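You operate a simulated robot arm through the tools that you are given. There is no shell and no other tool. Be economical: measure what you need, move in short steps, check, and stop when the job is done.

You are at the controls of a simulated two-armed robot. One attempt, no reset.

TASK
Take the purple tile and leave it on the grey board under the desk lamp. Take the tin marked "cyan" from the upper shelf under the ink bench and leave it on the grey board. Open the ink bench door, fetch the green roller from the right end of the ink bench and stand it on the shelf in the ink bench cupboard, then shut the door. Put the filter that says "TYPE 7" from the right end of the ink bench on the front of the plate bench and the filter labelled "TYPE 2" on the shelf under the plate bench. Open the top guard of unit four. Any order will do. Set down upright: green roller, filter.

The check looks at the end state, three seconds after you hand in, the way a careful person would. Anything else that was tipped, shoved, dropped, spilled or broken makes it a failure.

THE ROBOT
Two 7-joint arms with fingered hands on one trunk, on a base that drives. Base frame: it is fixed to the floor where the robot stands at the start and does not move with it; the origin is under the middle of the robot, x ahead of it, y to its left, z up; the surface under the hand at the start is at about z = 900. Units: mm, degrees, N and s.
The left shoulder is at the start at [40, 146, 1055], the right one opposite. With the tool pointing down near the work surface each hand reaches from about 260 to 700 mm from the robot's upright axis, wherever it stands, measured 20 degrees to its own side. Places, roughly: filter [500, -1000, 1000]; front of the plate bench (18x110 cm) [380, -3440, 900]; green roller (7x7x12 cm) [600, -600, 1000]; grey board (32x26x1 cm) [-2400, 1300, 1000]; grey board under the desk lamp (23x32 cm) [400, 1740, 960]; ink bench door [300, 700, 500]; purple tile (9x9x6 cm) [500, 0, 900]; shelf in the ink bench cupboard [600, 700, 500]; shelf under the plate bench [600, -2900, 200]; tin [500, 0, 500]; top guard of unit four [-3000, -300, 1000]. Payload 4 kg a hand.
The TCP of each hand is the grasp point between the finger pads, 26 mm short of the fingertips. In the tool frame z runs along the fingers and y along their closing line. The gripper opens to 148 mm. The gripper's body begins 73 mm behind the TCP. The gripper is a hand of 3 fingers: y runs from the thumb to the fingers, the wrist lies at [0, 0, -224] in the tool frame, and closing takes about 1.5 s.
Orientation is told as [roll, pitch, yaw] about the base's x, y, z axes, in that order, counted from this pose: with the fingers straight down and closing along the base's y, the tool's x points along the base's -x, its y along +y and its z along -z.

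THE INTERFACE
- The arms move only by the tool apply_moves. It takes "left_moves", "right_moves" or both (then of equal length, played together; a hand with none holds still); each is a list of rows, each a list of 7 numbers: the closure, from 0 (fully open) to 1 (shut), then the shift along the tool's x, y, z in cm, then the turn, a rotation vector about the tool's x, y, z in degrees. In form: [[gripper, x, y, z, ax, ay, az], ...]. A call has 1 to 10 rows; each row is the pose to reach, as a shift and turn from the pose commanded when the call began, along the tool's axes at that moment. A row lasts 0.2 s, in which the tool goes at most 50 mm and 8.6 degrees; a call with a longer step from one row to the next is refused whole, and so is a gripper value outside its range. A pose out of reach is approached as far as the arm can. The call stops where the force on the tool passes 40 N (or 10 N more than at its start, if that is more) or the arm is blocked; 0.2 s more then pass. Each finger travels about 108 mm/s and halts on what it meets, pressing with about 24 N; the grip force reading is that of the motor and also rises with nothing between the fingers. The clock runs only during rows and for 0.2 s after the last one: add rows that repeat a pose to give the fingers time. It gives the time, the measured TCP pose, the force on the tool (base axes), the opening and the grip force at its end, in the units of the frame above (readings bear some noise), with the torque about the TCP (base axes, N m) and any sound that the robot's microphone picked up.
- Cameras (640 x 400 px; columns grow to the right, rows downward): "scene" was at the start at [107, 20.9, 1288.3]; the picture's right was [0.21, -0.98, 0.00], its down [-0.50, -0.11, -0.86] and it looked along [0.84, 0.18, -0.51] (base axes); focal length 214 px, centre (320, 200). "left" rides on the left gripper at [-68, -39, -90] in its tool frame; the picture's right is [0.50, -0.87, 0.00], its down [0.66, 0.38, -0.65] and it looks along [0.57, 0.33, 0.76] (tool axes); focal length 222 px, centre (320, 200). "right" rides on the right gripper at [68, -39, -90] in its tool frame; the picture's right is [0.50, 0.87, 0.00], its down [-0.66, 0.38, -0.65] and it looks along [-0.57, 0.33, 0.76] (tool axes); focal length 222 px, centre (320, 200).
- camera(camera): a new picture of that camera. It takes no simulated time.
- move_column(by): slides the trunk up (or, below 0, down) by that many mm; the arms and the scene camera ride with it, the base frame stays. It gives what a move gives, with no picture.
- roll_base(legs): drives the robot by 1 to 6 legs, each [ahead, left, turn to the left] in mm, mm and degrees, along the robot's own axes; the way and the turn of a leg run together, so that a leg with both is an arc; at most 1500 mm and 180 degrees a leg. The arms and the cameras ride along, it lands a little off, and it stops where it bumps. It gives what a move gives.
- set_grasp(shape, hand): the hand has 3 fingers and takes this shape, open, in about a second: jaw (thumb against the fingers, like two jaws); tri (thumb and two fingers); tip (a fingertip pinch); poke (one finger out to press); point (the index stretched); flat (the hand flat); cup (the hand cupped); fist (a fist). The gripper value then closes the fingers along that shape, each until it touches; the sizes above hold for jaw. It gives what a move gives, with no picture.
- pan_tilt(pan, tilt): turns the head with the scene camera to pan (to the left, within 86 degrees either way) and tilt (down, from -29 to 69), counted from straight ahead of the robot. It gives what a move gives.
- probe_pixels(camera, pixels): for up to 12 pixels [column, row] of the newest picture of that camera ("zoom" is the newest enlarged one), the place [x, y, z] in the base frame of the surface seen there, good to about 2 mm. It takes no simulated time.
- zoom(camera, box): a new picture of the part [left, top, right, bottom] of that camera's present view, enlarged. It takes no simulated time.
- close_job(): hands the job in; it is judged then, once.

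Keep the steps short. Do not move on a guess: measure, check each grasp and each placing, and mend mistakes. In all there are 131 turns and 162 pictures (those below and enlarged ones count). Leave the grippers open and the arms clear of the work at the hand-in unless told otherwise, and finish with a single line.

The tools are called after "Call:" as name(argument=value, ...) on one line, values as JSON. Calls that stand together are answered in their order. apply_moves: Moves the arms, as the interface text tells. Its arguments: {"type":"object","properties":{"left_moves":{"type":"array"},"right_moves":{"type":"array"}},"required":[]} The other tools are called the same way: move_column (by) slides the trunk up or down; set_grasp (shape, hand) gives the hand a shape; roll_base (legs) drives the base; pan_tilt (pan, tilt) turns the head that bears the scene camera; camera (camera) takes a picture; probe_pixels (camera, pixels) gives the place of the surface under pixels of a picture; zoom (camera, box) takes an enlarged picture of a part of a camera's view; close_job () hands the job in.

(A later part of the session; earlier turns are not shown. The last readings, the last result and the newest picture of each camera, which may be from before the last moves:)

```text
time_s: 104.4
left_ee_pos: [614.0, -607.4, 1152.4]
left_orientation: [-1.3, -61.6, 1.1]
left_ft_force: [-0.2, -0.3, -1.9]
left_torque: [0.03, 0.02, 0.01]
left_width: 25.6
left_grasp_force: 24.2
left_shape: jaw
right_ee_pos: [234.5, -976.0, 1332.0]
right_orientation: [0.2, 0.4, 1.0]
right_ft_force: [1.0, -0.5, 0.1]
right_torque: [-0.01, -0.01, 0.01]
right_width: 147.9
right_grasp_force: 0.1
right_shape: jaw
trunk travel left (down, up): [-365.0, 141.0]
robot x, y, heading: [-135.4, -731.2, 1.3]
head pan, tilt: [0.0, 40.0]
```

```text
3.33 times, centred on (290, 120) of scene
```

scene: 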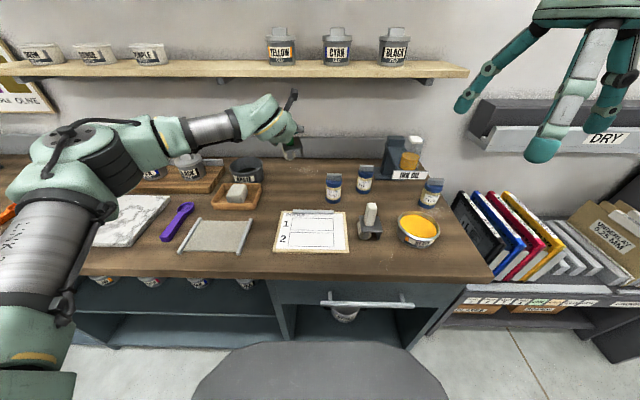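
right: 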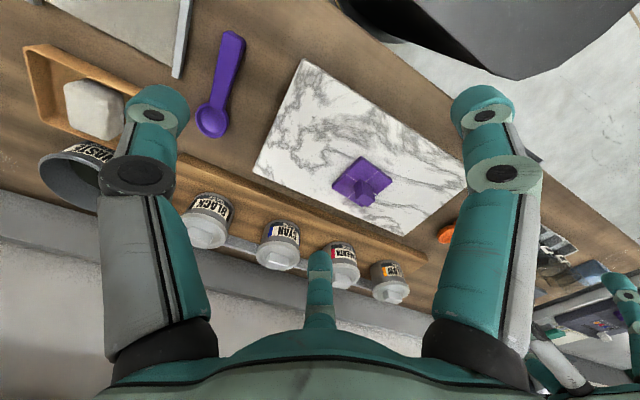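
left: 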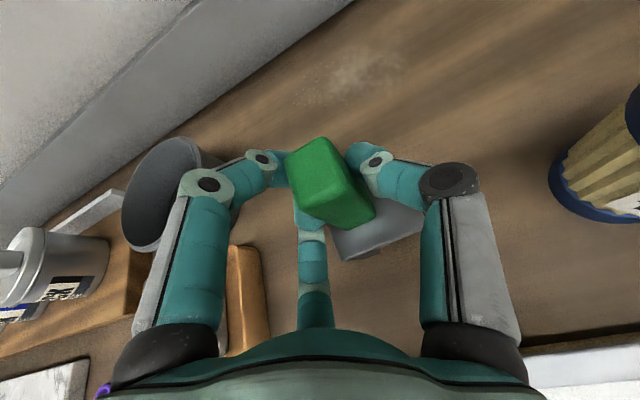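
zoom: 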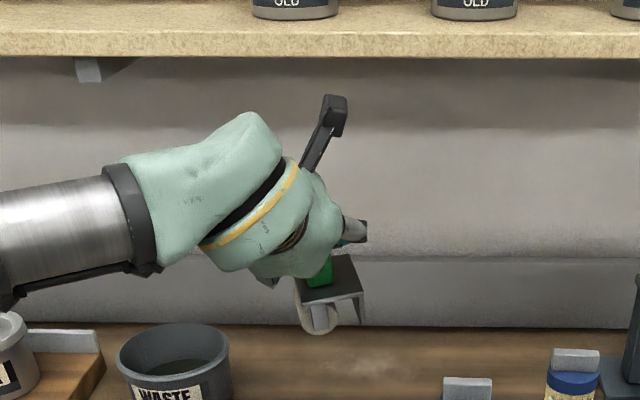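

Lifted, level. I back off 350, drive left ~1205 to face the cupboard, straightening the heading.

Call:
roll_base(legs=[[-360, 0, 0], [0, 1210, -1.3]])

Call:
move_column(by=-310)

Call:
camera(camera="scene")

```text
time_s: 112.4
left_ee_pos: [230.8, 572.1, 1152.9]
left_orientation: [-1.2, -61.6, -0.2]
left_ft_force: [0.3, 0.3, -2.1]
left_torque: [0.04, 0.02, -0.01]
left_width: 25.7
left_grasp_force: 24.5
left_shape: jaw
right_ee_pos: [-156.5, 212.7, 1332.8]
right_orientation: [0.1, 0.4, -0.3]
right_ft_force: [0.0, -0.1, -0.7]
right_torque: [0.02, 0.03, 0.0]
right_width: 148.1
right_grasp_force: 0.1
right_shape: jaw
trunk travel left (down, up): [-365.0, 141.0]
robot x, y, heading: [-522.8, 460.8, -0.1]
head pan, tilt: [0.0, 40.0]
```

```text
time_s: 114.3
left_ee_pos: [229.9, 576.0, 976.0]
left_orientation: [-2.2, -63.9, 0.9]
left_ft_force: [-16.1, 5.3, 25.5]
left_torque: [-0.34, -0.02, -0.02]
left_width: 28.2
left_grasp_force: 23.9
left_shape: jaw
right_ee_pos: [-159.8, 215.2, 1132.5]
right_orientation: [0.1, 0.0, -0.2]
right_ft_force: [0.6, 0.3, -0.7]
right_torque: [-0.02, 0.05, 0.0]
right_width: 147.7
right_grasp_force: 0.1
right_shape: jaw
trunk travel left (down, up): [-164.0, 342.0]
robot x, y, heading: [-520.2, 468.7, 0.1]
head pan, tilt: [0.0, 40.0]
stopped: the force on the tool passed its limit at 48 N (the readings are from after the stop); the commanded pose is now the measured one
```

```text
105 pictures are left
```

scene: 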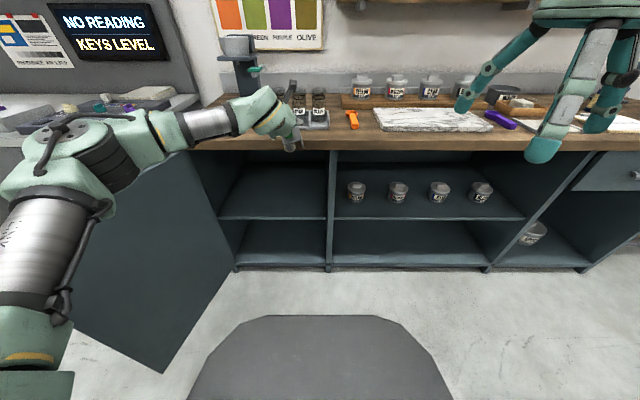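

The roller touched the bench edge. I raise 60, back away 120 and inspect the roller in the grip.

Call:
move_column(by=60)

Call:
roll_base(legs=[[-130, 0, 0]])

Call:
zoom(camera="scene", box=[200, 60, 360, 180])

Call:
camera(camera="left")

```text
time_s: 115.3
left_ee_pos: [234.1, 574.6, 1025.6]
left_orientation: [-1.7, -62.8, 0.3]
left_ft_force: [0.7, 0.2, -1.9]
left_torque: [0.04, 0.05, 0.04]
left_width: 25.9
left_grasp_force: 23.7
left_shape: jaw
right_ee_pos: [-155.2, 212.3, 1193.6]
right_orientation: [0.1, 0.4, -0.2]
right_ft_force: [0.0, 0.1, 0.0]
right_torque: [0.02, -0.03, 0.03]
right_width: 148.0
right_grasp_force: 0.1
right_shape: jaw
trunk travel left (down, up): [-224.0, 282.0]
robot x, y, heading: [-519.2, 463.6, 0.2]
head pan, tilt: [0.0, 40.0]
```

```text
time_s: 116.6
left_ee_pos: [106.4, 574.0, 1025.4]
left_orientation: [-1.8, -62.9, 0.5]
left_ft_force: [0.9, -0.3, -1.5]
left_torque: [-0.03, 0.04, -0.03]
left_width: 25.6
left_grasp_force: 23.8
left_shape: jaw
right_ee_pos: [-282.4, 213.3, 1191.8]
right_orientation: [0.1, 0.4, -0.2]
right_ft_force: [0.2, -0.2, 0.7]
right_torque: [0.01, -0.04, 0.01]
right_width: 147.6
right_grasp_force: 0.0
right_shape: jaw
trunk travel left (down, up): [-224.0, 282.0]
robot x, y, heading: [-646.0, 462.5, -0.0]
head pan, tilt: [0.0, 40.0]
```

```text
3.33 times, centred on (280, 120) of scene
```

zoom: 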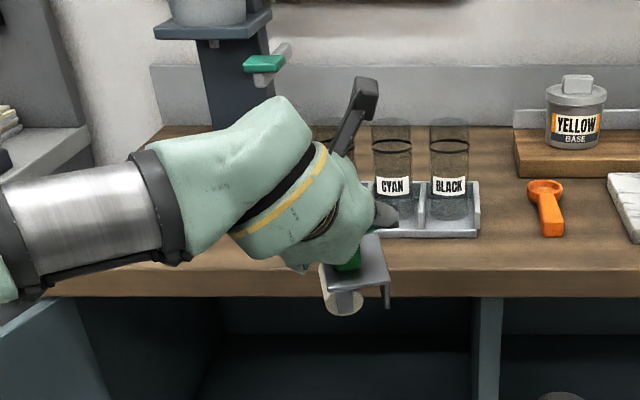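

```text
103 pictures are left
```

left: 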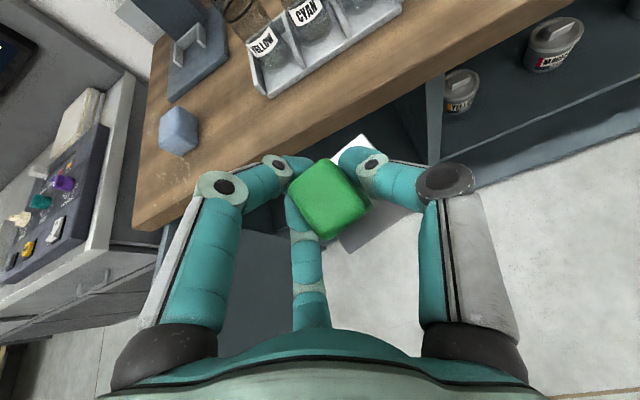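

The roller seems turned in the grip (front pushed up). I measure the handle top face and plate.

Call:
zoom(camera="left", box=[260, 120, 440, 260])

Call:
probe_pixels(camera="left", pixels=[[305, 185], [330, 170], [350, 200], [325, 222], [325, 195], [365, 145], [350, 240], [395, 215], [378, 180]])

Call:
zoom(camera="scene", box=[260, 110, 320, 155])

Call:
probe_pixels(camera="zoom", pixels=[[270, 250], [430, 225], [300, 280], [450, 265], [310, 230], [390, 160], [390, 240]])

```text
2.86 times, centred on (350, 190) of left
```

zoom: 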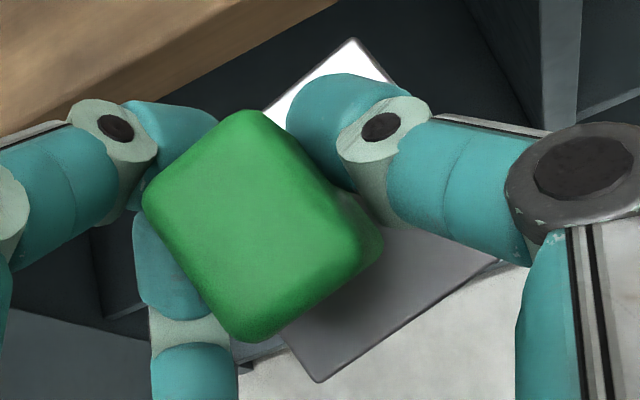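

```text
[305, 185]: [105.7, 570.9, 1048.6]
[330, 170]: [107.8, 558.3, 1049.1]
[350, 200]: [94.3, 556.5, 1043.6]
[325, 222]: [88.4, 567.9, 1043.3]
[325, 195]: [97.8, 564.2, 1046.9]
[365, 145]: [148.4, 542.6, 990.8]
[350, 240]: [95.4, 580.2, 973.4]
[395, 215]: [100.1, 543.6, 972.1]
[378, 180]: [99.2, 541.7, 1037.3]
```

```text
8.89 times, centred on (290, 132) of scene
```

zoom: 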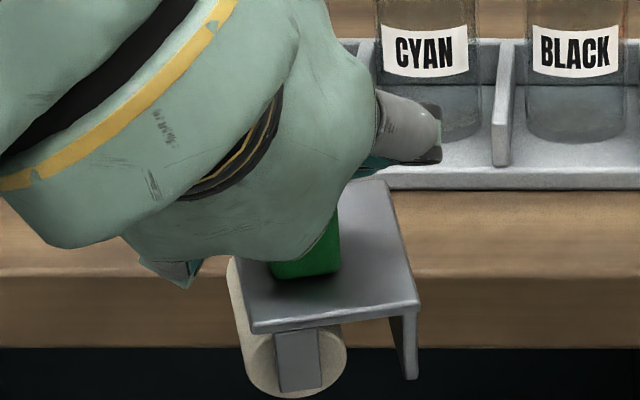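

```text
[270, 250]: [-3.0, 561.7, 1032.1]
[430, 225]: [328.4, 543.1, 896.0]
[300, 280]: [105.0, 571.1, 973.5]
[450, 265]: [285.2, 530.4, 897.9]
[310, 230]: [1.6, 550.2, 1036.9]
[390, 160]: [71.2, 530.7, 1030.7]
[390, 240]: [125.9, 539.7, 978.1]
```

The plate slopes about 18° (front up). I pitch the hand +18° to level the roller and measure again.

Call:
apply_moves(left_moves=[[1, 0, 0, 0, 0, 6, 0], [1, 0, 0, 0, 0, 12, 0], [1, 0, 0, 0, 0, 18, 0], [1, 0, 0, 0, 0, 18, 0]])

Call:
zoom(camera="left", box=[260, 120, 440, 260])

Call:
probe_pixels(camera="zoom", pixels=[[345, 55], [320, 365], [480, 265], [400, 290], [300, 90], [380, 80], [230, 150], [200, 210], [300, 200], [240, 300]])

Call:
zoom(camera="scene", box=[250, 100, 330, 160])

```text
time_s: 117.6
left_ee_pos: [107.5, 574.8, 1024.1]
left_orientation: [-1.3, -44.7, -0.2]
left_ft_force: [0.1, 0.4, -1.3]
left_torque: [0.01, -0.02, 0.01]
left_width: 25.7
left_grasp_force: 24.1
left_shape: jaw
right_ee_pos: [-282.3, 212.5, 1192.9]
right_orientation: [0.1, 0.5, -0.2]
right_ft_force: [-0.3, -0.3, 0.0]
right_torque: [0.01, 0.02, -0.01]
right_width: 148.1
right_grasp_force: 0.0
right_shape: jaw
trunk travel left (down, up): [-224.0, 282.0]
robot x, y, heading: [-644.7, 463.3, 0.2]
head pan, tilt: [0.0, 40.0]
```

```text
2.86 times, centred on (350, 190) of left
```

zoom: 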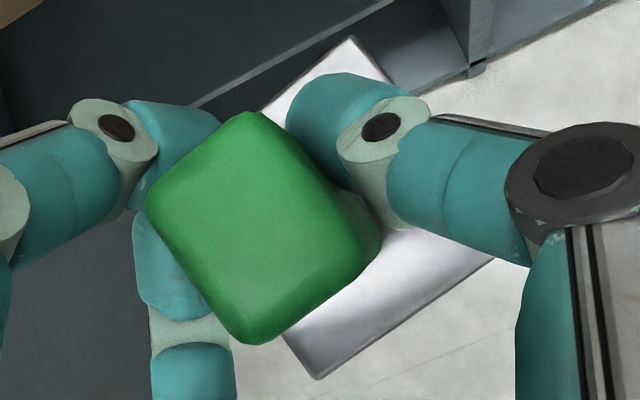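

```text
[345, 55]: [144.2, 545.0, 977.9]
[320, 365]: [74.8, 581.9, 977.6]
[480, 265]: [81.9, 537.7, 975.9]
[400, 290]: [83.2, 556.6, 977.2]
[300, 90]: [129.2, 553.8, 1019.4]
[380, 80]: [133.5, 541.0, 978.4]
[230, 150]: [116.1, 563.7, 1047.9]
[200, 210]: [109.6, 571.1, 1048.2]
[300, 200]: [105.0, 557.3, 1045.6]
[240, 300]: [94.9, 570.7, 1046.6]
```

```text
6.67 times, centred on (290, 130) of scene
```

zoom: 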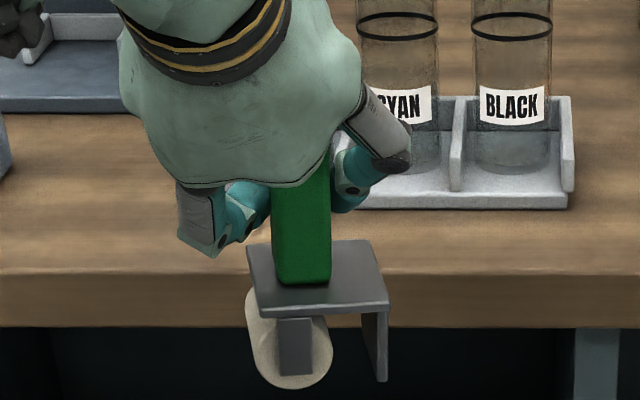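

Level within 1° now. I lower in front of the cupboard: trunk -150, arm -270 (TCP to ~604).

Call:
move_column(by=-150)

Call:
apply_moves(left_moves=[[1, 3.1, 0, 3.2, 0, 0, 0], [1, 6.3, 0, 6.4, 0, 0, 0], [1, 9.5, 0, 9.6, 0, 0, 0], [1, 12.7, 0, 12.8, 0, 0, 0], [1, 15.8, 0, 16, 0, 0, 0], [1, 19, 0, 19.2, 0, 0, 0], [1, 19, 0, 19.2, 0, 0, 0]])

Call:
camera(camera="scene")

Call:
camera(camera="left")

```text
time_s: 119.4
left_ee_pos: [107.5, 574.1, 874.4]
left_orientation: [-1.2, -44.9, -0.3]
left_ft_force: [-0.3, 0.6, -2.5]
left_torque: [0.05, -0.01, -0.02]
left_width: 25.8
left_grasp_force: 23.7
left_shape: jaw
right_ee_pos: [-283.0, 214.1, 1041.1]
right_orientation: [0.1, 0.5, -0.2]
right_ft_force: [-0.1, -0.4, -0.1]
right_torque: [-0.02, 0.01, -0.03]
right_width: 147.9
right_grasp_force: 0.1
right_shape: jaw
trunk travel left (down, up): [-74.0, 432.0]
robot x, y, heading: [-650.8, 459.9, 0.2]
head pan, tilt: [0.0, 40.0]
```

```text
time_s: 121.0
left_ee_pos: [106.3, 570.9, 602.0]
left_orientation: [-1.2, -44.8, -0.2]
left_ft_force: [-0.5, 0.0, -3.3]
left_torque: [-0.01, 0.02, 0.02]
left_width: 25.3
left_grasp_force: 24.0
left_shape: jaw
right_ee_pos: [-283.3, 212.7, 1042.3]
right_orientation: [0.2, 0.4, -0.1]
right_ft_force: [-0.3, -0.5, -0.6]
right_torque: [0.01, 0.0, -0.01]
right_width: 147.7
right_grasp_force: 0.0
right_shape: jaw
trunk travel left (down, up): [-74.0, 432.0]
robot x, y, heading: [-646.8, 463.5, 0.4]
head pan, tilt: [0.0, 40.0]
```

```text
98 pictures are left
```

scene: 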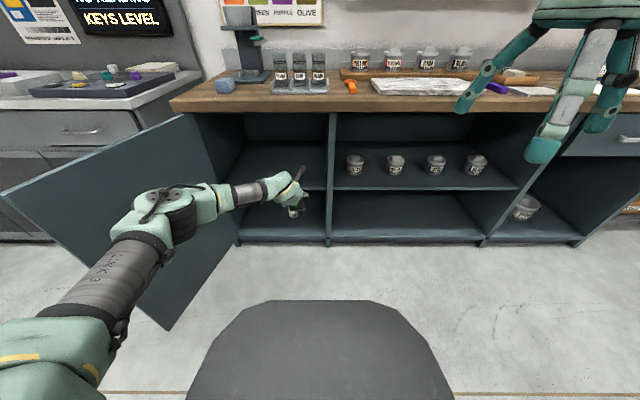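

```text
97 pictures are left
```

left: 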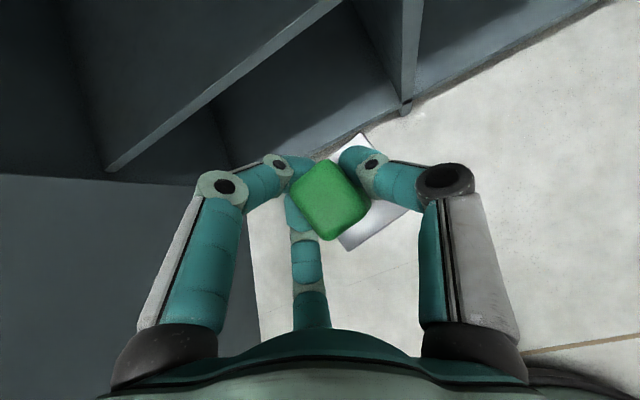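

Clear of the door. I drive ahead 350 into the cupboard (roller bottom ~40 mm above the shelf).

Call:
roll_base(legs=[[350, 0, 0]])

Call:
camera(camera="scene")

Call:
camera(camera="left")

```text
time_s: 123.2
left_ee_pos: [451.8, 574.4, 602.5]
left_orientation: [-1.1, -44.8, 0.0]
left_ft_force: [-0.2, 0.4, -1.9]
left_torque: [0.0, -0.02, -0.01]
left_width: 25.5
left_grasp_force: 23.9
left_shape: jaw
right_ee_pos: [64.6, 216.9, 1040.6]
right_orientation: [0.1, 0.4, 0.1]
right_ft_force: [-0.2, -0.2, 0.0]
right_torque: [0.01, 0.01, -0.04]
right_width: 147.9
right_grasp_force: 0.1
right_shape: jaw
trunk travel left (down, up): [-74.0, 432.0]
robot x, y, heading: [-301.7, 463.0, 0.6]
head pan, tilt: [0.0, 40.0]
```

```text
96 pictures are left
```

scene: 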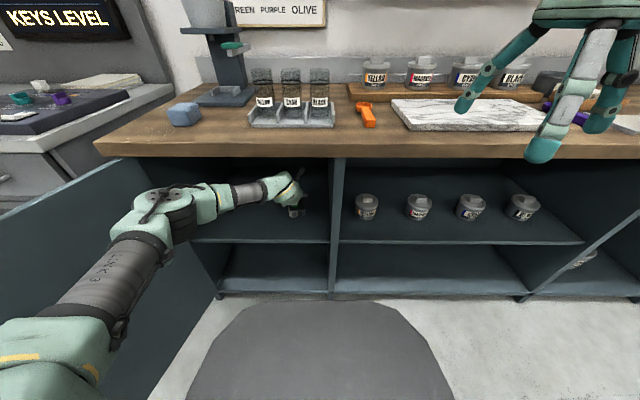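

```text
95 pictures are left
```

left: 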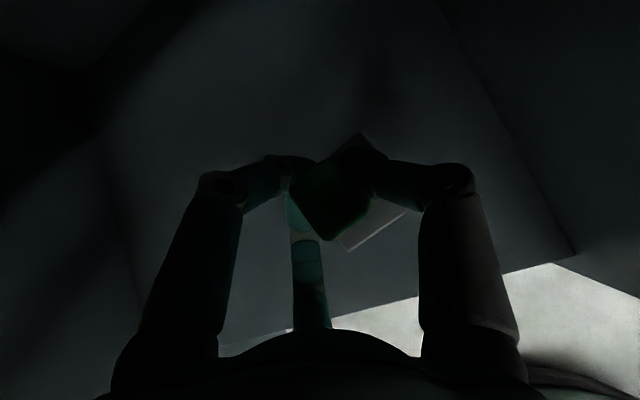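

Inside. I lower by 28 first, then a few mm at a time watching the force.

Call:
move_column(by=-28)

Call:
apply_moves(left_moves=[[1, 0.14, 0, 0.14, 0, 0, 0], [1, 0.28, 0, 0.28, 0, 0, 0]])

Call:
probe_pixels(camera="left", pixels=[[350, 240], [395, 220], [250, 250], [240, 300], [450, 250], [370, 145]])

```text
time_s: 124.0
left_ee_pos: [450.0, 576.0, 575.3]
left_orientation: [-1.2, -44.9, 0.0]
left_ft_force: [-0.1, -0.8, -1.4]
left_torque: [0.01, -0.02, 0.03]
left_width: 25.5
left_grasp_force: 24.1
left_shape: jaw
right_ee_pos: [64.4, 216.7, 1013.1]
right_orientation: [0.1, 0.3, 0.0]
right_ft_force: [-0.2, -1.0, -0.9]
right_torque: [0.02, -0.02, 0.02]
right_width: 147.9
right_grasp_force: 0.1
right_shape: jaw
trunk travel left (down, up): [-46.0, 460.0]
robot x, y, heading: [-301.0, 463.9, 0.6]
head pan, tilt: [0.0, 40.0]
```

```text
time_s: 124.5
left_ee_pos: [451.8, 576.6, 569.5]
left_orientation: [-1.2, -44.9, 0.0]
left_ft_force: [-0.2, -0.3, -2.7]
left_torque: [0.02, -0.02, 0.01]
left_width: 25.3
left_grasp_force: 24.1
left_shape: jaw
right_ee_pos: [64.8, 215.5, 1013.1]
right_orientation: [0.1, 0.4, 0.2]
right_ft_force: [-0.3, 0.0, 0.2]
right_torque: [-0.02, 0.01, -0.01]
right_width: 148.0
right_grasp_force: 0.1
right_shape: jaw
trunk travel left (down, up): [-46.0, 460.0]
robot x, y, heading: [-299.2, 464.6, 0.4]
head pan, tilt: [0.0, 40.0]
```

```text
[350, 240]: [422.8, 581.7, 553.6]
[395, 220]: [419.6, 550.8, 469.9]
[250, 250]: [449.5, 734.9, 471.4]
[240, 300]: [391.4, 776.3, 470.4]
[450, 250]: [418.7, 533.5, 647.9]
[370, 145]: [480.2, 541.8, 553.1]
```

Shelf top reads 470; roller bottom should be ~6 mm above it. I lower in 2 mm steps.

Call:
apply_moves(left_moves=[[1, 0.14, 0, 0.14, 0, 0, 0], [1, 0.28, 0, 0.28, 0, 0, 0], [1, 0.42, 0, 0.42, 0, 0, 0]])

```text
time_s: 125.3
left_ee_pos: [451.2, 575.6, 565.0]
left_orientation: [-1.3, -45.0, -0.1]
left_ft_force: [1.4, 1.1, 4.4]
left_torque: [-0.18, -0.06, 0.06]
left_width: 25.4
left_grasp_force: 23.9
left_shape: jaw
right_ee_pos: [63.1, 216.9, 1014.0]
right_orientation: [0.0, 0.4, 0.2]
right_ft_force: [-0.9, -0.5, 0.6]
right_torque: [0.0, 0.01, 0.0]
right_width: 147.9
right_grasp_force: 0.1
right_shape: jaw
trunk travel left (down, up): [-46.0, 460.0]
robot x, y, heading: [-297.7, 466.6, 0.3]
head pan, tilt: [0.0, 40.0]
```

Touchdown (4 N). I open to 0.45 and look before retreating.

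Call:
apply_moves(left_moves=[[0.9, 0, 0, 0, 0, 0, 0], [0.8, 0, 0, 0, 0, 0, 0], [0.65, 0, 0, 0, 0, 0, 0], [0.5, 0, 0, 0, 0, 0, 0], [0.4, 0, 0, 0, 0, 0, 0], [0.4, 0, 0, 0, 0, 0, 0]])

Call:
zoom(camera="left", box=[120, 80, 520, 330])

Call:
probe_pixels(camera="zoom", pixels=[[330, 180], [320, 200], [360, 130], [350, 260], [420, 230], [400, 150]])

```text
time_s: 126.8
left_ee_pos: [451.3, 576.0, 564.6]
left_orientation: [-1.1, -45.0, 0.0]
left_ft_force: [0.9, -0.1, -0.9]
left_torque: [-0.03, 0.03, 0.02]
left_width: 89.0
left_grasp_force: 0.0
left_shape: jaw
right_ee_pos: [64.8, 217.2, 1013.8]
right_orientation: [0.0, 0.4, 0.1]
right_ft_force: [-0.7, 0.5, 0.5]
right_torque: [-0.03, -0.02, 0.0]
right_width: 148.0
right_grasp_force: 0.0
right_shape: jaw
trunk travel left (down, up): [-46.0, 460.0]
robot x, y, heading: [-305.0, 463.4, 0.7]
head pan, tilt: [0.0, 40.0]
```

```text
1.60 times, centred on (320, 205) of left
```

zoom: 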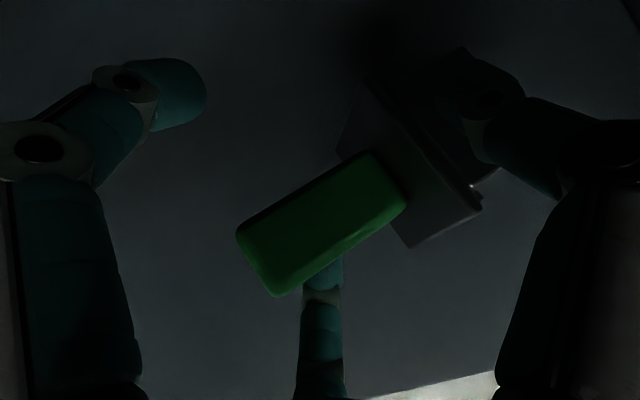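

```text
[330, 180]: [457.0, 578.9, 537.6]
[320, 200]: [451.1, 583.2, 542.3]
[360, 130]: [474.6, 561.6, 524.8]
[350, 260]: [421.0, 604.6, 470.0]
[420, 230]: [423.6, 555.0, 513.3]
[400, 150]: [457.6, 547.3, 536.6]
```

The roller looks tipped. I probe more points to learn its pose.

Call:
probe_pixels(camera="zoom", pixels=[[245, 240], [275, 290], [300, 270], [380, 215], [370, 155], [400, 195], [345, 140], [410, 240], [475, 205], [430, 190], [440, 100], [250, 250]])

Call:
camera(camera="scene")

```text
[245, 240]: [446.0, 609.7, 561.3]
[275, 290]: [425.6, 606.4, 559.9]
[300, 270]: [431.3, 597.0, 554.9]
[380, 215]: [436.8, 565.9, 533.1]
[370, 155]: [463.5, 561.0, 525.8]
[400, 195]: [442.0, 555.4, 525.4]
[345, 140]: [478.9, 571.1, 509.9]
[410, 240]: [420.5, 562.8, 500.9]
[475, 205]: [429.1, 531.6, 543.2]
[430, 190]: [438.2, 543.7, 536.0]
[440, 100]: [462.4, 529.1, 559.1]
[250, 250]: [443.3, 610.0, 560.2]
```

```text
93 pictures are left
```

scene: 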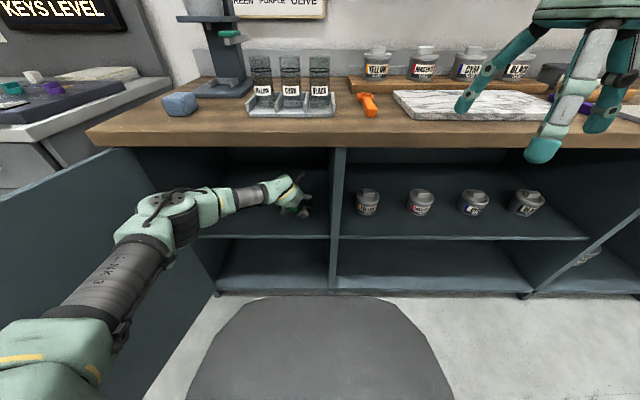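

The roller leans ~56° to the left, its handle resting on the lower finger (which pushed the plate when uncurling). I lever it up: move the hand right and slightly up in small steps.

Call:
apply_moves(left_moves=[[0.4, -0.35, -0.6, -0.35, 0, 0, 0], [0.4, -0.7, -1.2, -0.7, 0, 0, 0], [0.4, -1.05, -1.8, -1.05, 0, 0, 0], [0.4, -1.4, -2.4, -1.4, 0, 0, 0], [0.4, -1.4, -3, -1.4, 0, 0, 0], [0.4, -1.4, -3, -1.4, 0, 0, 0]])

Call:
zoom(camera="left", box=[120, 80, 520, 330])

Call:
probe_pixels(camera="zoom", pixels=[[245, 240], [300, 250], [330, 180], [380, 215], [370, 155], [400, 195], [345, 140], [410, 240], [475, 205], [430, 190], [440, 100], [280, 200]])

```text
time_s: 128.2
left_ee_pos: [452.0, 546.4, 584.6]
left_orientation: [-1.2, -44.9, 0.0]
left_ft_force: [0.1, 0.0, -1.7]
left_torque: [-0.03, -0.01, 0.0]
left_width: 88.6
left_grasp_force: 0.1
left_shape: jaw
right_ee_pos: [65.5, 217.2, 1014.0]
right_orientation: [0.1, 0.4, 0.0]
right_ft_force: [0.3, -1.1, 0.1]
right_torque: [0.01, 0.01, 0.0]
right_width: 147.8
right_grasp_force: 0.0
right_shape: jaw
trunk travel left (down, up): [-46.0, 460.0]
robot x, y, heading: [-301.2, 466.2, 0.8]
head pan, tilt: [0.0, 40.0]
```

```text
1.60 times, centred on (320, 205) of left
```

zoom: 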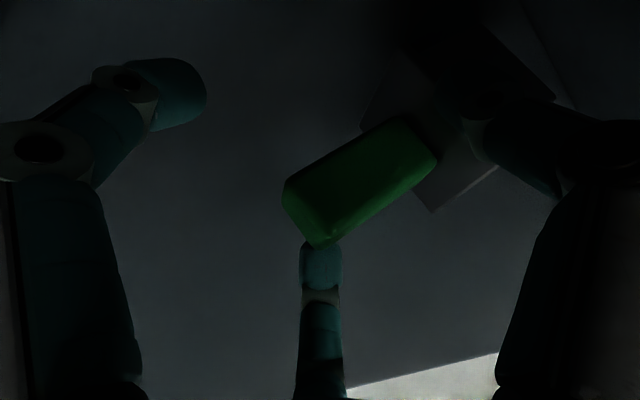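

```text
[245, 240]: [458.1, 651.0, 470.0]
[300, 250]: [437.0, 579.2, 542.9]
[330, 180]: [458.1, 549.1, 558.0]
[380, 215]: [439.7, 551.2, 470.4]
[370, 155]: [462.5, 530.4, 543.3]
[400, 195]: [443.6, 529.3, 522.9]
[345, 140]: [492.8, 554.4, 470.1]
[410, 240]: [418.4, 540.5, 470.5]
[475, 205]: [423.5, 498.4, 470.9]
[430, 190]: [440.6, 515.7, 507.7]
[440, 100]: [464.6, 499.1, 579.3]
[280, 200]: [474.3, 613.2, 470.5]
```

The handle is coming up a little. I continue in the same way.

Call:
apply_moves(left_moves=[[0.4, -0.3, -0.8, -0.3, 0, 0, 0], [0.4, -0.6, -1.6, -0.6, 0, 0, 0], [0.4, -0.9, -2.4, -0.9, 0, 0, 0], [0.4, -0.9, -3.2, -0.9, 0, 0, 0], [0.4, -0.9, -3.2, -0.9, 0, 0, 0]])

Call:
zoom(camera="left", box=[120, 80, 520, 330])

Call:
probe_pixels(camera="zoom", pixels=[[320, 220], [340, 190], [360, 170], [380, 215], [370, 155], [400, 195], [345, 140], [410, 170], [475, 205], [430, 190], [440, 140], [390, 140]])

```text
time_s: 129.3
left_ee_pos: [451.8, 514.1, 597.7]
left_orientation: [-1.2, -44.9, -0.1]
left_ft_force: [-1.1, 0.0, -0.1]
left_torque: [0.0, 0.01, 0.0]
left_width: 88.9
left_grasp_force: 0.0
left_shape: jaw
right_ee_pos: [64.0, 216.8, 1014.1]
right_orientation: [0.1, 0.4, 0.1]
right_ft_force: [0.7, -0.1, -0.2]
right_torque: [0.01, -0.04, -0.02]
right_width: 147.9
right_grasp_force: 0.1
right_shape: jaw
trunk travel left (down, up): [-46.0, 460.0]
robot x, y, heading: [-302.8, 462.2, 0.6]
head pan, tilt: [0.0, 40.0]
```

```text
1.60 times, centred on (320, 205) of left
```

zoom: 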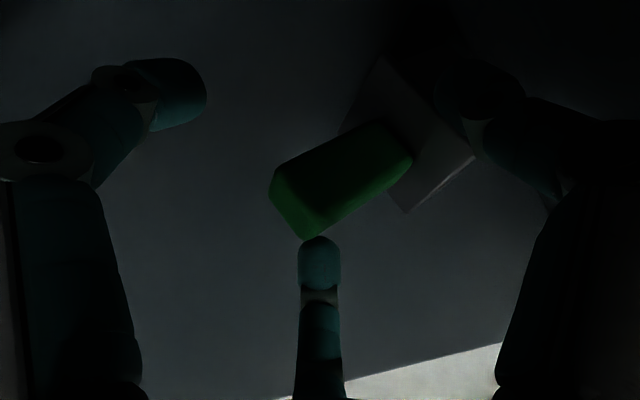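

```text
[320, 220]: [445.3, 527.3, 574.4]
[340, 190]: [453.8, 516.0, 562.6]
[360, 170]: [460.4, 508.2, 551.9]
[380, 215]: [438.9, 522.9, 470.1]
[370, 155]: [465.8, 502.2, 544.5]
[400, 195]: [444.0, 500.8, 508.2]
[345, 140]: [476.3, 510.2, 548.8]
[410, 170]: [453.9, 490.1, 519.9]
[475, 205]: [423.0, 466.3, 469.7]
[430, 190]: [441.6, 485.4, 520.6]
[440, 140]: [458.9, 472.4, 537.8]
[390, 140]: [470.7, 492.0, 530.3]
```

The roller is now tilted about 44°, leaning on the lower finger. I roll the hand -44° about the forward axis to line up with the handle, so I can grip it as it lies.

Call:
apply_moves(left_moves=[[0.4, 0.53, 0.45, 0.22, 5.2, 0, -5.2], [0.4, 1.06, 0.9, 0.45, 10.4, 0, -10.4], [0.4, 1.59, 1.35, 0.67, 15.6, 0, -15.6], [0.4, 2.12, 1.8, 0.89, 20.8, 0, -20.8], [0.4, 2.65, 2.25, 1.12, 26, 0, -26], [0.4, 3.18, 2.7, 1.34, 31.1, 0, -31.1]])

Call:
camera(camera="left")

Call:
zoom(camera="left", box=[220, 100, 460, 250])

```text
time_s: 130.8
left_ee_pos: [437.5, 543.0, 564.4]
left_orientation: [-54.7, -30.0, 34.4]
left_ft_force: [0.1, 0.9, 0.2]
left_torque: [0.02, 0.01, -0.02]
left_width: 88.4
left_grasp_force: 0.0
left_shape: jaw
right_ee_pos: [64.0, 217.2, 1012.6]
right_orientation: [0.1, 0.4, 0.1]
right_ft_force: [0.2, -1.0, 0.4]
right_torque: [0.01, -0.01, -0.04]
right_width: 147.9
right_grasp_force: 0.1
right_shape: jaw
trunk travel left (down, up): [-46.0, 460.0]
robot x, y, heading: [-305.0, 467.0, 0.6]
head pan, tilt: [0.0, 40.0]
```

```text
90 pictures are left
```

left: 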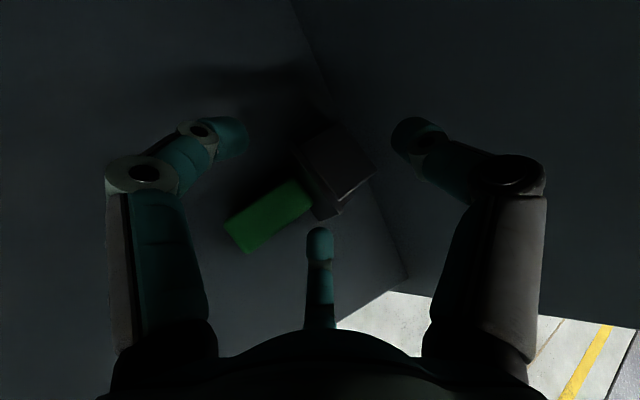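

```text
2.67 times, centred on (340, 175) of left
```

zoom: 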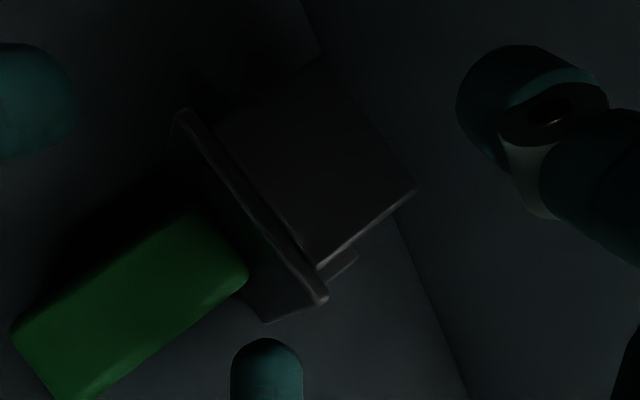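

The roller slipped off and now lies on its side. I measure it.

Call:
probe_pixels(camera="zoom", pixels=[[60, 330], [130, 280], [200, 235], [100, 370], [170, 315], [230, 270], [30, 350], [320, 295], [190, 125], [300, 200], [380, 180], [280, 300]])

Call:
probe_pixels(camera="left", pixels=[[230, 222], [250, 250], [300, 185], [308, 205], [270, 215], [400, 270], [375, 170]])

```text
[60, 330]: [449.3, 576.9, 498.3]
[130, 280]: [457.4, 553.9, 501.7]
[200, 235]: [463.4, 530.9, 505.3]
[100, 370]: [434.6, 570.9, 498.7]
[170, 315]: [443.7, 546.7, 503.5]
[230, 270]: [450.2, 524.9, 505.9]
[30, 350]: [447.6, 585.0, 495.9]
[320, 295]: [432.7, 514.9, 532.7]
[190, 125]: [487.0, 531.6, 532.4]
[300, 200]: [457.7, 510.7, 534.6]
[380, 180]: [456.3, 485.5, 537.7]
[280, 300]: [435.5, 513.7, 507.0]
```

```text
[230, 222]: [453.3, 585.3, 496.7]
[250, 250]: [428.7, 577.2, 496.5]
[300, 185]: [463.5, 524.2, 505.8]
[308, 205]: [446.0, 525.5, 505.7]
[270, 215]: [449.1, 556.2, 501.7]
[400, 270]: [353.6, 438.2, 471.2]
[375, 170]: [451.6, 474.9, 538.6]
```

The roller lies with its handle along (-.31,.95) at z≈490, centre (447,552). I swing the hand up and around so that it points right-and-down (yaw -72, tilt 50), closing line across the handle, clear of the roller.

Call:
apply_moves(left_moves=[[0.4, -0.71, 0.2, -0.93, 2.4, 2.3, 7.4], [0.4, -1.4, 0.41, -1.86, 4.9, 4.7, 14.8], [0.4, -2.01, 0.75, -2.69, 7.3, 7, 22.1], [0.4, -2.62, 1.1, -3.52, 9.8, 9.3, 29.5], [0.4, -3.01, 1.72, -4.15, 12.2, 11.7, 36.9], [0.4, -3.21, 2.61, -4.57, 14.7, 14, 44.3], [0.4, -3.21, 3.8, -4.79, 17.1, 16.3, 51.7], [0.4, -3.2, 4.97, -5.0, 19.6, 18.6, 59], [0.5, -3.08, 6.29, -5.12, 22, 21, 66.4], [0.6, -2.97, 7.6, -5.23, 24.5, 23.3, 73.8]])

Call:
camera(camera="left")

Call:
camera(camera="scene")

```text
time_s: 132.9
left_ee_pos: [414.4, 623.1, 607.1]
left_orientation: [-15.4, -53.3, -47.3]
left_ft_force: [0.4, 0.0, -0.4]
left_torque: [0.02, -0.02, -0.02]
left_width: 59.4
left_grasp_force: 0.1
left_shape: jaw
left hand out of reach, approached as far as the arm can: row 8, 9, 10
right_ee_pos: [64.2, 216.8, 1013.0]
right_orientation: [0.2, 0.3, 0.2]
right_ft_force: [0.0, 0.0, -0.1]
right_torque: [-0.02, 0.02, 0.02]
right_width: 147.8
right_grasp_force: 0.0
right_shape: jaw
trunk travel left (down, up): [-46.0, 460.0]
robot x, y, heading: [-302.9, 464.0, 0.7]
head pan, tilt: [0.0, 40.0]
```

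```text
88 pictures are left
```

left: 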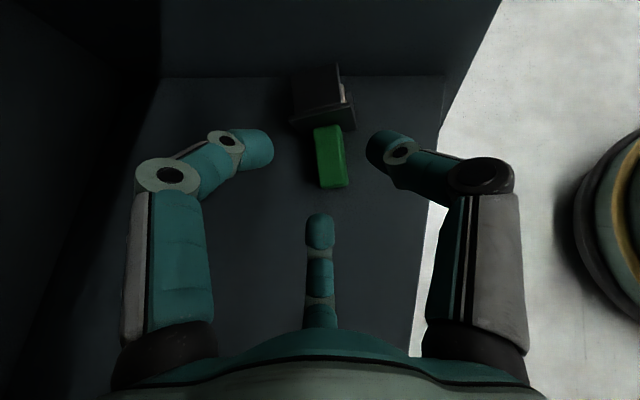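

```text
87 pictures are left
```

scene: 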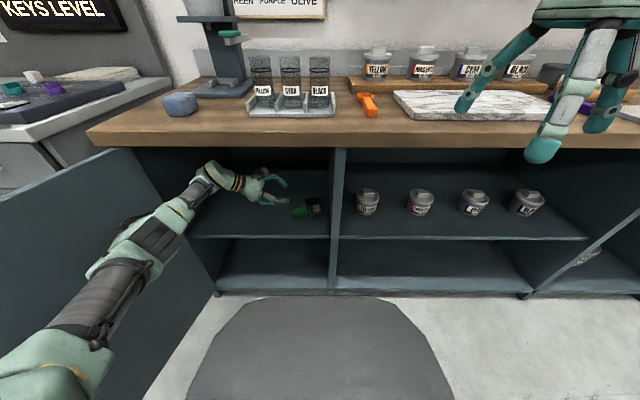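

The view is good: handle at (330,158) between the fingers, roughly across the closing line. I measure it.

Call:
zoom(camera="left", box=[260, 50, 420, 210])

Call:
probe_pixels(camera="left", pixels=[[320, 140], [325, 160], [333, 180], [338, 140], [342, 165], [335, 186], [330, 160], [310, 90], [330, 120], [318, 183]])

```text
2.50 times, centred on (340, 130) of left
```

zoom: 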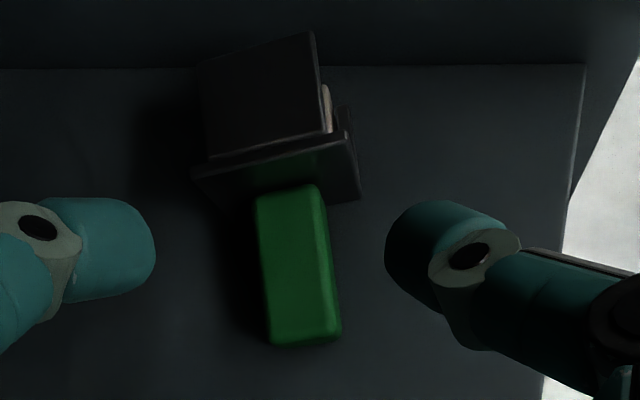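

```text
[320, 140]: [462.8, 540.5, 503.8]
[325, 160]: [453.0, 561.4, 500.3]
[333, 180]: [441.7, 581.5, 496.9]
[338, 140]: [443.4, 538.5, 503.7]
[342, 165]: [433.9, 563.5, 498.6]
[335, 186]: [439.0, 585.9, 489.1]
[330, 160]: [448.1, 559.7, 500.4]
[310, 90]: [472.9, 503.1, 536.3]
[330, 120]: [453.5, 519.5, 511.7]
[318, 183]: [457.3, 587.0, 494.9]
```

I approach with 0.6 closure to just over the handle end, then view.

Call:
apply_moves(left_moves=[[0.6, 1.5, 0.6, 2.2, 0, 0, 0], [0.6, 2.95, 1.24, 4.3, 0, 0, 0], [0.6, 4.4, 1.9, 6.4, 0, 0, 0], [0.6, 5.2, 2.2, 7.6, 0, 0, 0], [0.6, 5.7, 2.48, 8.4, 0, 0, 0]])

Call:
zoom(camera="left", box=[160, 80, 480, 280])

Call:
zoom(camera="scene", box=[200, 140, 360, 240])

```text
time_s: 134.2
left_ee_pos: [379.6, 617.5, 528.0]
left_orientation: [-15.4, -53.4, -47.3]
left_ft_force: [0.0, -0.6, 0.6]
left_torque: [-0.02, 0.0, -0.01]
left_width: 58.9
left_grasp_force: 0.1
left_shape: jaw
left hand out of reach, approached as far as the arm can: row 1, 2, 3, 4, 5
right_ee_pos: [64.9, 217.4, 1013.3]
right_orientation: [0.1, 0.4, 0.2]
right_ft_force: [1.2, -0.3, -0.4]
right_torque: [-0.02, 0.03, 0.02]
right_width: 147.7
right_grasp_force: 0.0
right_shape: jaw
trunk travel left (down, up): [-46.0, 460.0]
robot x, y, heading: [-300.9, 466.9, 0.6]
head pan, tilt: [0.0, 40.0]
```

```text
2.00 times, centred on (320, 180) of left
```

zoom: 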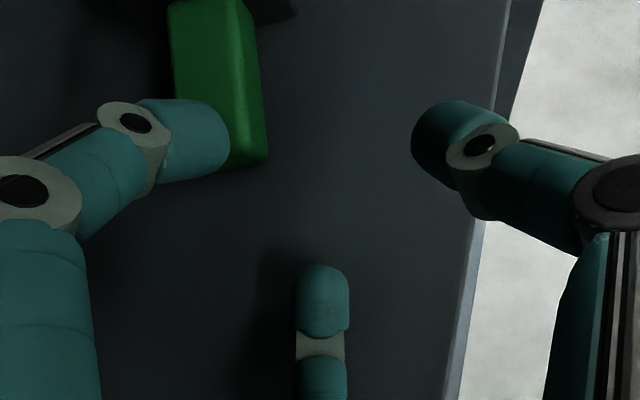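

```text
4.00 times, centred on (280, 190) of scene
```

zoom: 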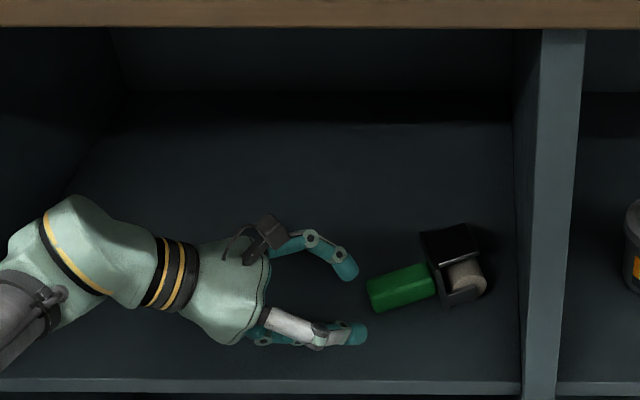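

The arm is at its limit there; I use the base instead: ahead 60, right 20, then look.

Call:
roll_base(legs=[[60, -18, 0]])

Call:
zoom(camera="left", box=[160, 80, 480, 280])

Call:
probe_pixels(camera="zoom", pixels=[[330, 100], [350, 100], [320, 60], [340, 130], [300, 80]])

```text
time_s: 135.1
left_ee_pos: [440.5, 599.5, 526.4]
left_orientation: [-15.4, -53.4, -47.2]
left_ft_force: [0.5, 0.8, 0.4]
left_torque: [-0.01, 0.01, -0.01]
left_width: 58.8
left_grasp_force: 0.0
left_shape: jaw
right_ee_pos: [125.7, 198.6, 1013.0]
right_orientation: [0.2, 0.5, 0.1]
right_ft_force: [0.2, 0.5, -0.7]
right_torque: [0.01, 0.03, -0.02]
right_width: 148.1
right_grasp_force: 0.0
right_shape: jaw
trunk travel left (down, up): [-46.0, 460.0]
robot x, y, heading: [-242.8, 449.2, 0.4]
head pan, tilt: [0.0, 40.0]
```

```text
2.00 times, centred on (320, 180) of left
```

zoom: 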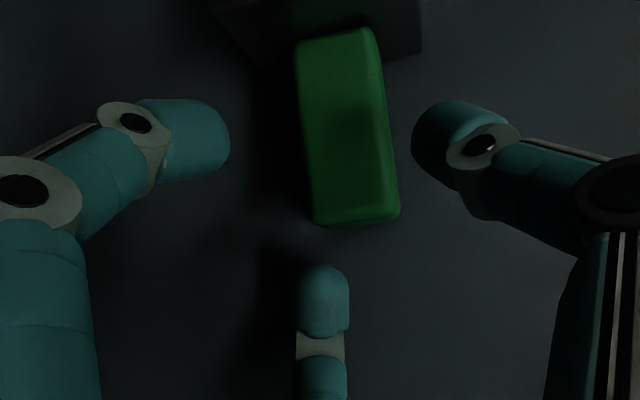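

```text
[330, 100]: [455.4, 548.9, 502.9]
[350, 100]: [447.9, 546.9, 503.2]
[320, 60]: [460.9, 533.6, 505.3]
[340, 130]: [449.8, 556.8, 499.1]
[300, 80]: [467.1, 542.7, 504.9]
```

The hand is too flat to the handle for the upper finger to reach. I steepen it by 27° in place (with a little roll fix), then come over the handle.

Call:
apply_moves(left_moves=[[0.6, 0, 0, 0, 0, 7, 2.5], [0.6, 0, 0, 0, 0, 14, 5], [0.6, 0, 0, 0, 0, 21, 7.5], [0.6, 0, 0, 0, 0, 27, 10], [0.6, 0, -0.15, 1.2, 0, 27, 10], [0.6, 0, -0.2, 2, 0, 27, 10]])

Call:
zoom(camera="left", box=[160, 80, 480, 280])

Call:
zoom(camera="scene", box=[200, 140, 360, 240])

```text
time_s: 136.5
left_ee_pos: [444.5, 585.8, 515.3]
left_orientation: [-2.8, -28.1, -65.8]
left_ft_force: [-0.4, 1.5, -0.2]
left_torque: [-0.03, -0.01, 0.0]
left_width: 59.0
left_grasp_force: 0.0
left_shape: jaw
right_ee_pos: [125.7, 199.7, 1012.7]
right_orientation: [0.2, 0.4, 0.0]
right_ft_force: [0.1, -1.2, -0.3]
right_torque: [-0.01, 0.01, 0.01]
right_width: 148.0
right_grasp_force: 0.0
right_shape: jaw
trunk travel left (down, up): [-46.0, 460.0]
robot x, y, heading: [-241.4, 446.6, 0.6]
head pan, tilt: [0.0, 40.0]
```

```text
2.00 times, centred on (320, 180) of left
```

zoom: 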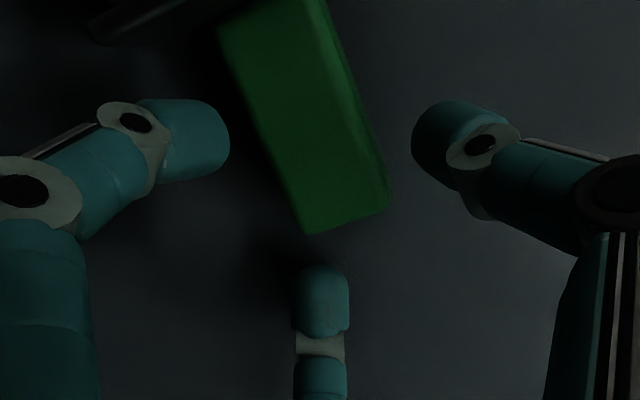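

```text
4.00 times, centred on (280, 190) of scene
```

zoom: 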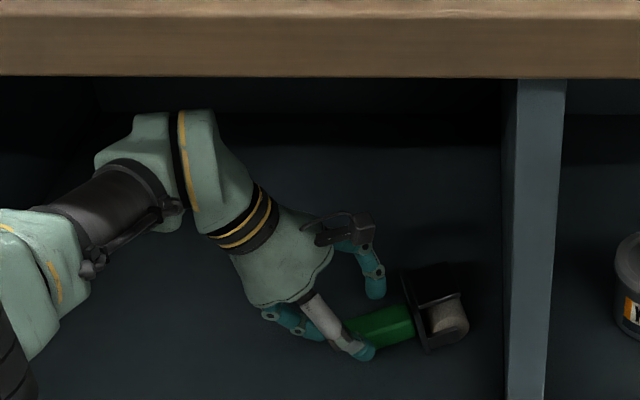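

Well aligned now (yaw -66, tilt 28). I advance 15 mm and close in stages.

Call:
apply_moves(left_moves=[[0.6, -0.4, 0, 0.8, 0, 0, 0], [0.6, -0.73, 0, 1.4, 0, 0, 0], [0.7, -0.73, 0, 1.5, 0, 0, 0], [0.78, -0.73, 0, 1.7, 0, 0, 0], [0.85, -0.73, 0, 1.9, 0, 0, 0], [1, -0.73, 0, 1.9, 0, 0, 0], [1, -0.73, 0, 1.9, 0, 0, 0], [1, -0.73, 0, 1.9, 0, 0, 0]])

Call:
zoom(camera="left", box=[160, 80, 480, 280])

```text
time_s: 138.3
left_ee_pos: [446.4, 570.9, 505.3]
left_orientation: [-2.6, -28.1, -65.8]
left_ft_force: [0.6, 3.6, 6.0]
left_torque: [0.08, 0.16, 0.02]
left_width: 35.7
left_grasp_force: 24.2
left_shape: jaw
left hand out of reach, approached as far as the arm can: row 5, 6, 7
right_ee_pos: [123.0, 201.0, 1012.8]
right_orientation: [0.1, 0.3, 0.3]
right_ft_force: [0.6, 0.2, 0.3]
right_torque: [0.01, -0.01, -0.02]
right_width: 148.0
right_grasp_force: 0.1
right_shape: jaw
trunk travel left (down, up): [-46.0, 460.0]
robot x, y, heading: [-240.9, 449.1, 0.6]
head pan, tilt: [0.0, 40.0]
```

```text
2.00 times, centred on (320, 180) of left
```

zoom: 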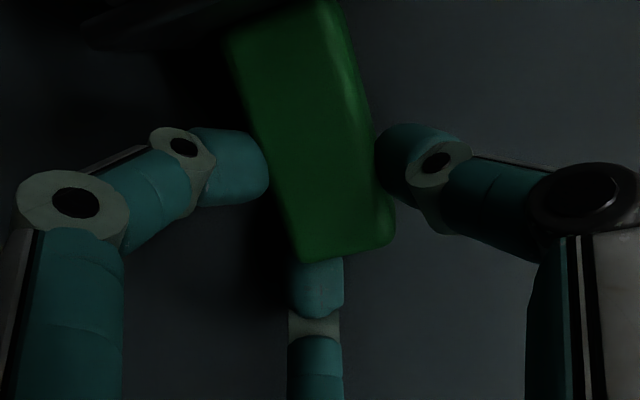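

A three-point grip (35.7 mm). I lift 70 with the trunk and look.

Call:
move_column(by=70)

Call:
camera(camera="left")

Call:
zoom(camera="scene", box=[200, 140, 360, 240])

```text
time_s: 139.4
left_ee_pos: [445.5, 571.2, 573.8]
left_orientation: [-2.8, -28.0, -65.8]
left_ft_force: [0.6, 0.6, -1.9]
left_torque: [0.12, -0.01, -0.01]
left_width: 35.7
left_grasp_force: 23.8
left_shape: jaw
right_ee_pos: [125.2, 200.0, 1082.8]
right_orientation: [0.1, 0.4, 0.1]
right_ft_force: [0.4, -0.3, 0.7]
right_torque: [0.01, 0.0, -0.01]
right_width: 148.0
right_grasp_force: 0.0
right_shape: jaw
trunk travel left (down, up): [-116.0, 390.0]
robot x, y, heading: [-241.4, 448.2, 0.5]
head pan, tilt: [0.0, 40.0]
```

```text
79 pictures are left
```

left: 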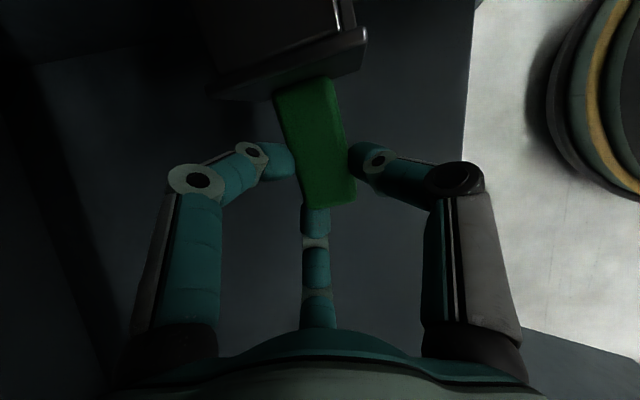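

```text
4.00 times, centred on (280, 190) of scene
```

zoom: 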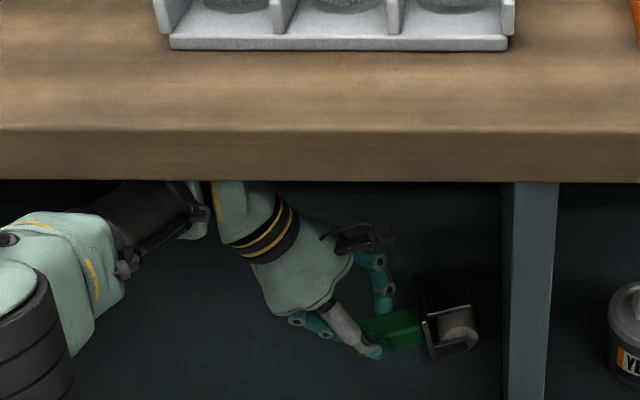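

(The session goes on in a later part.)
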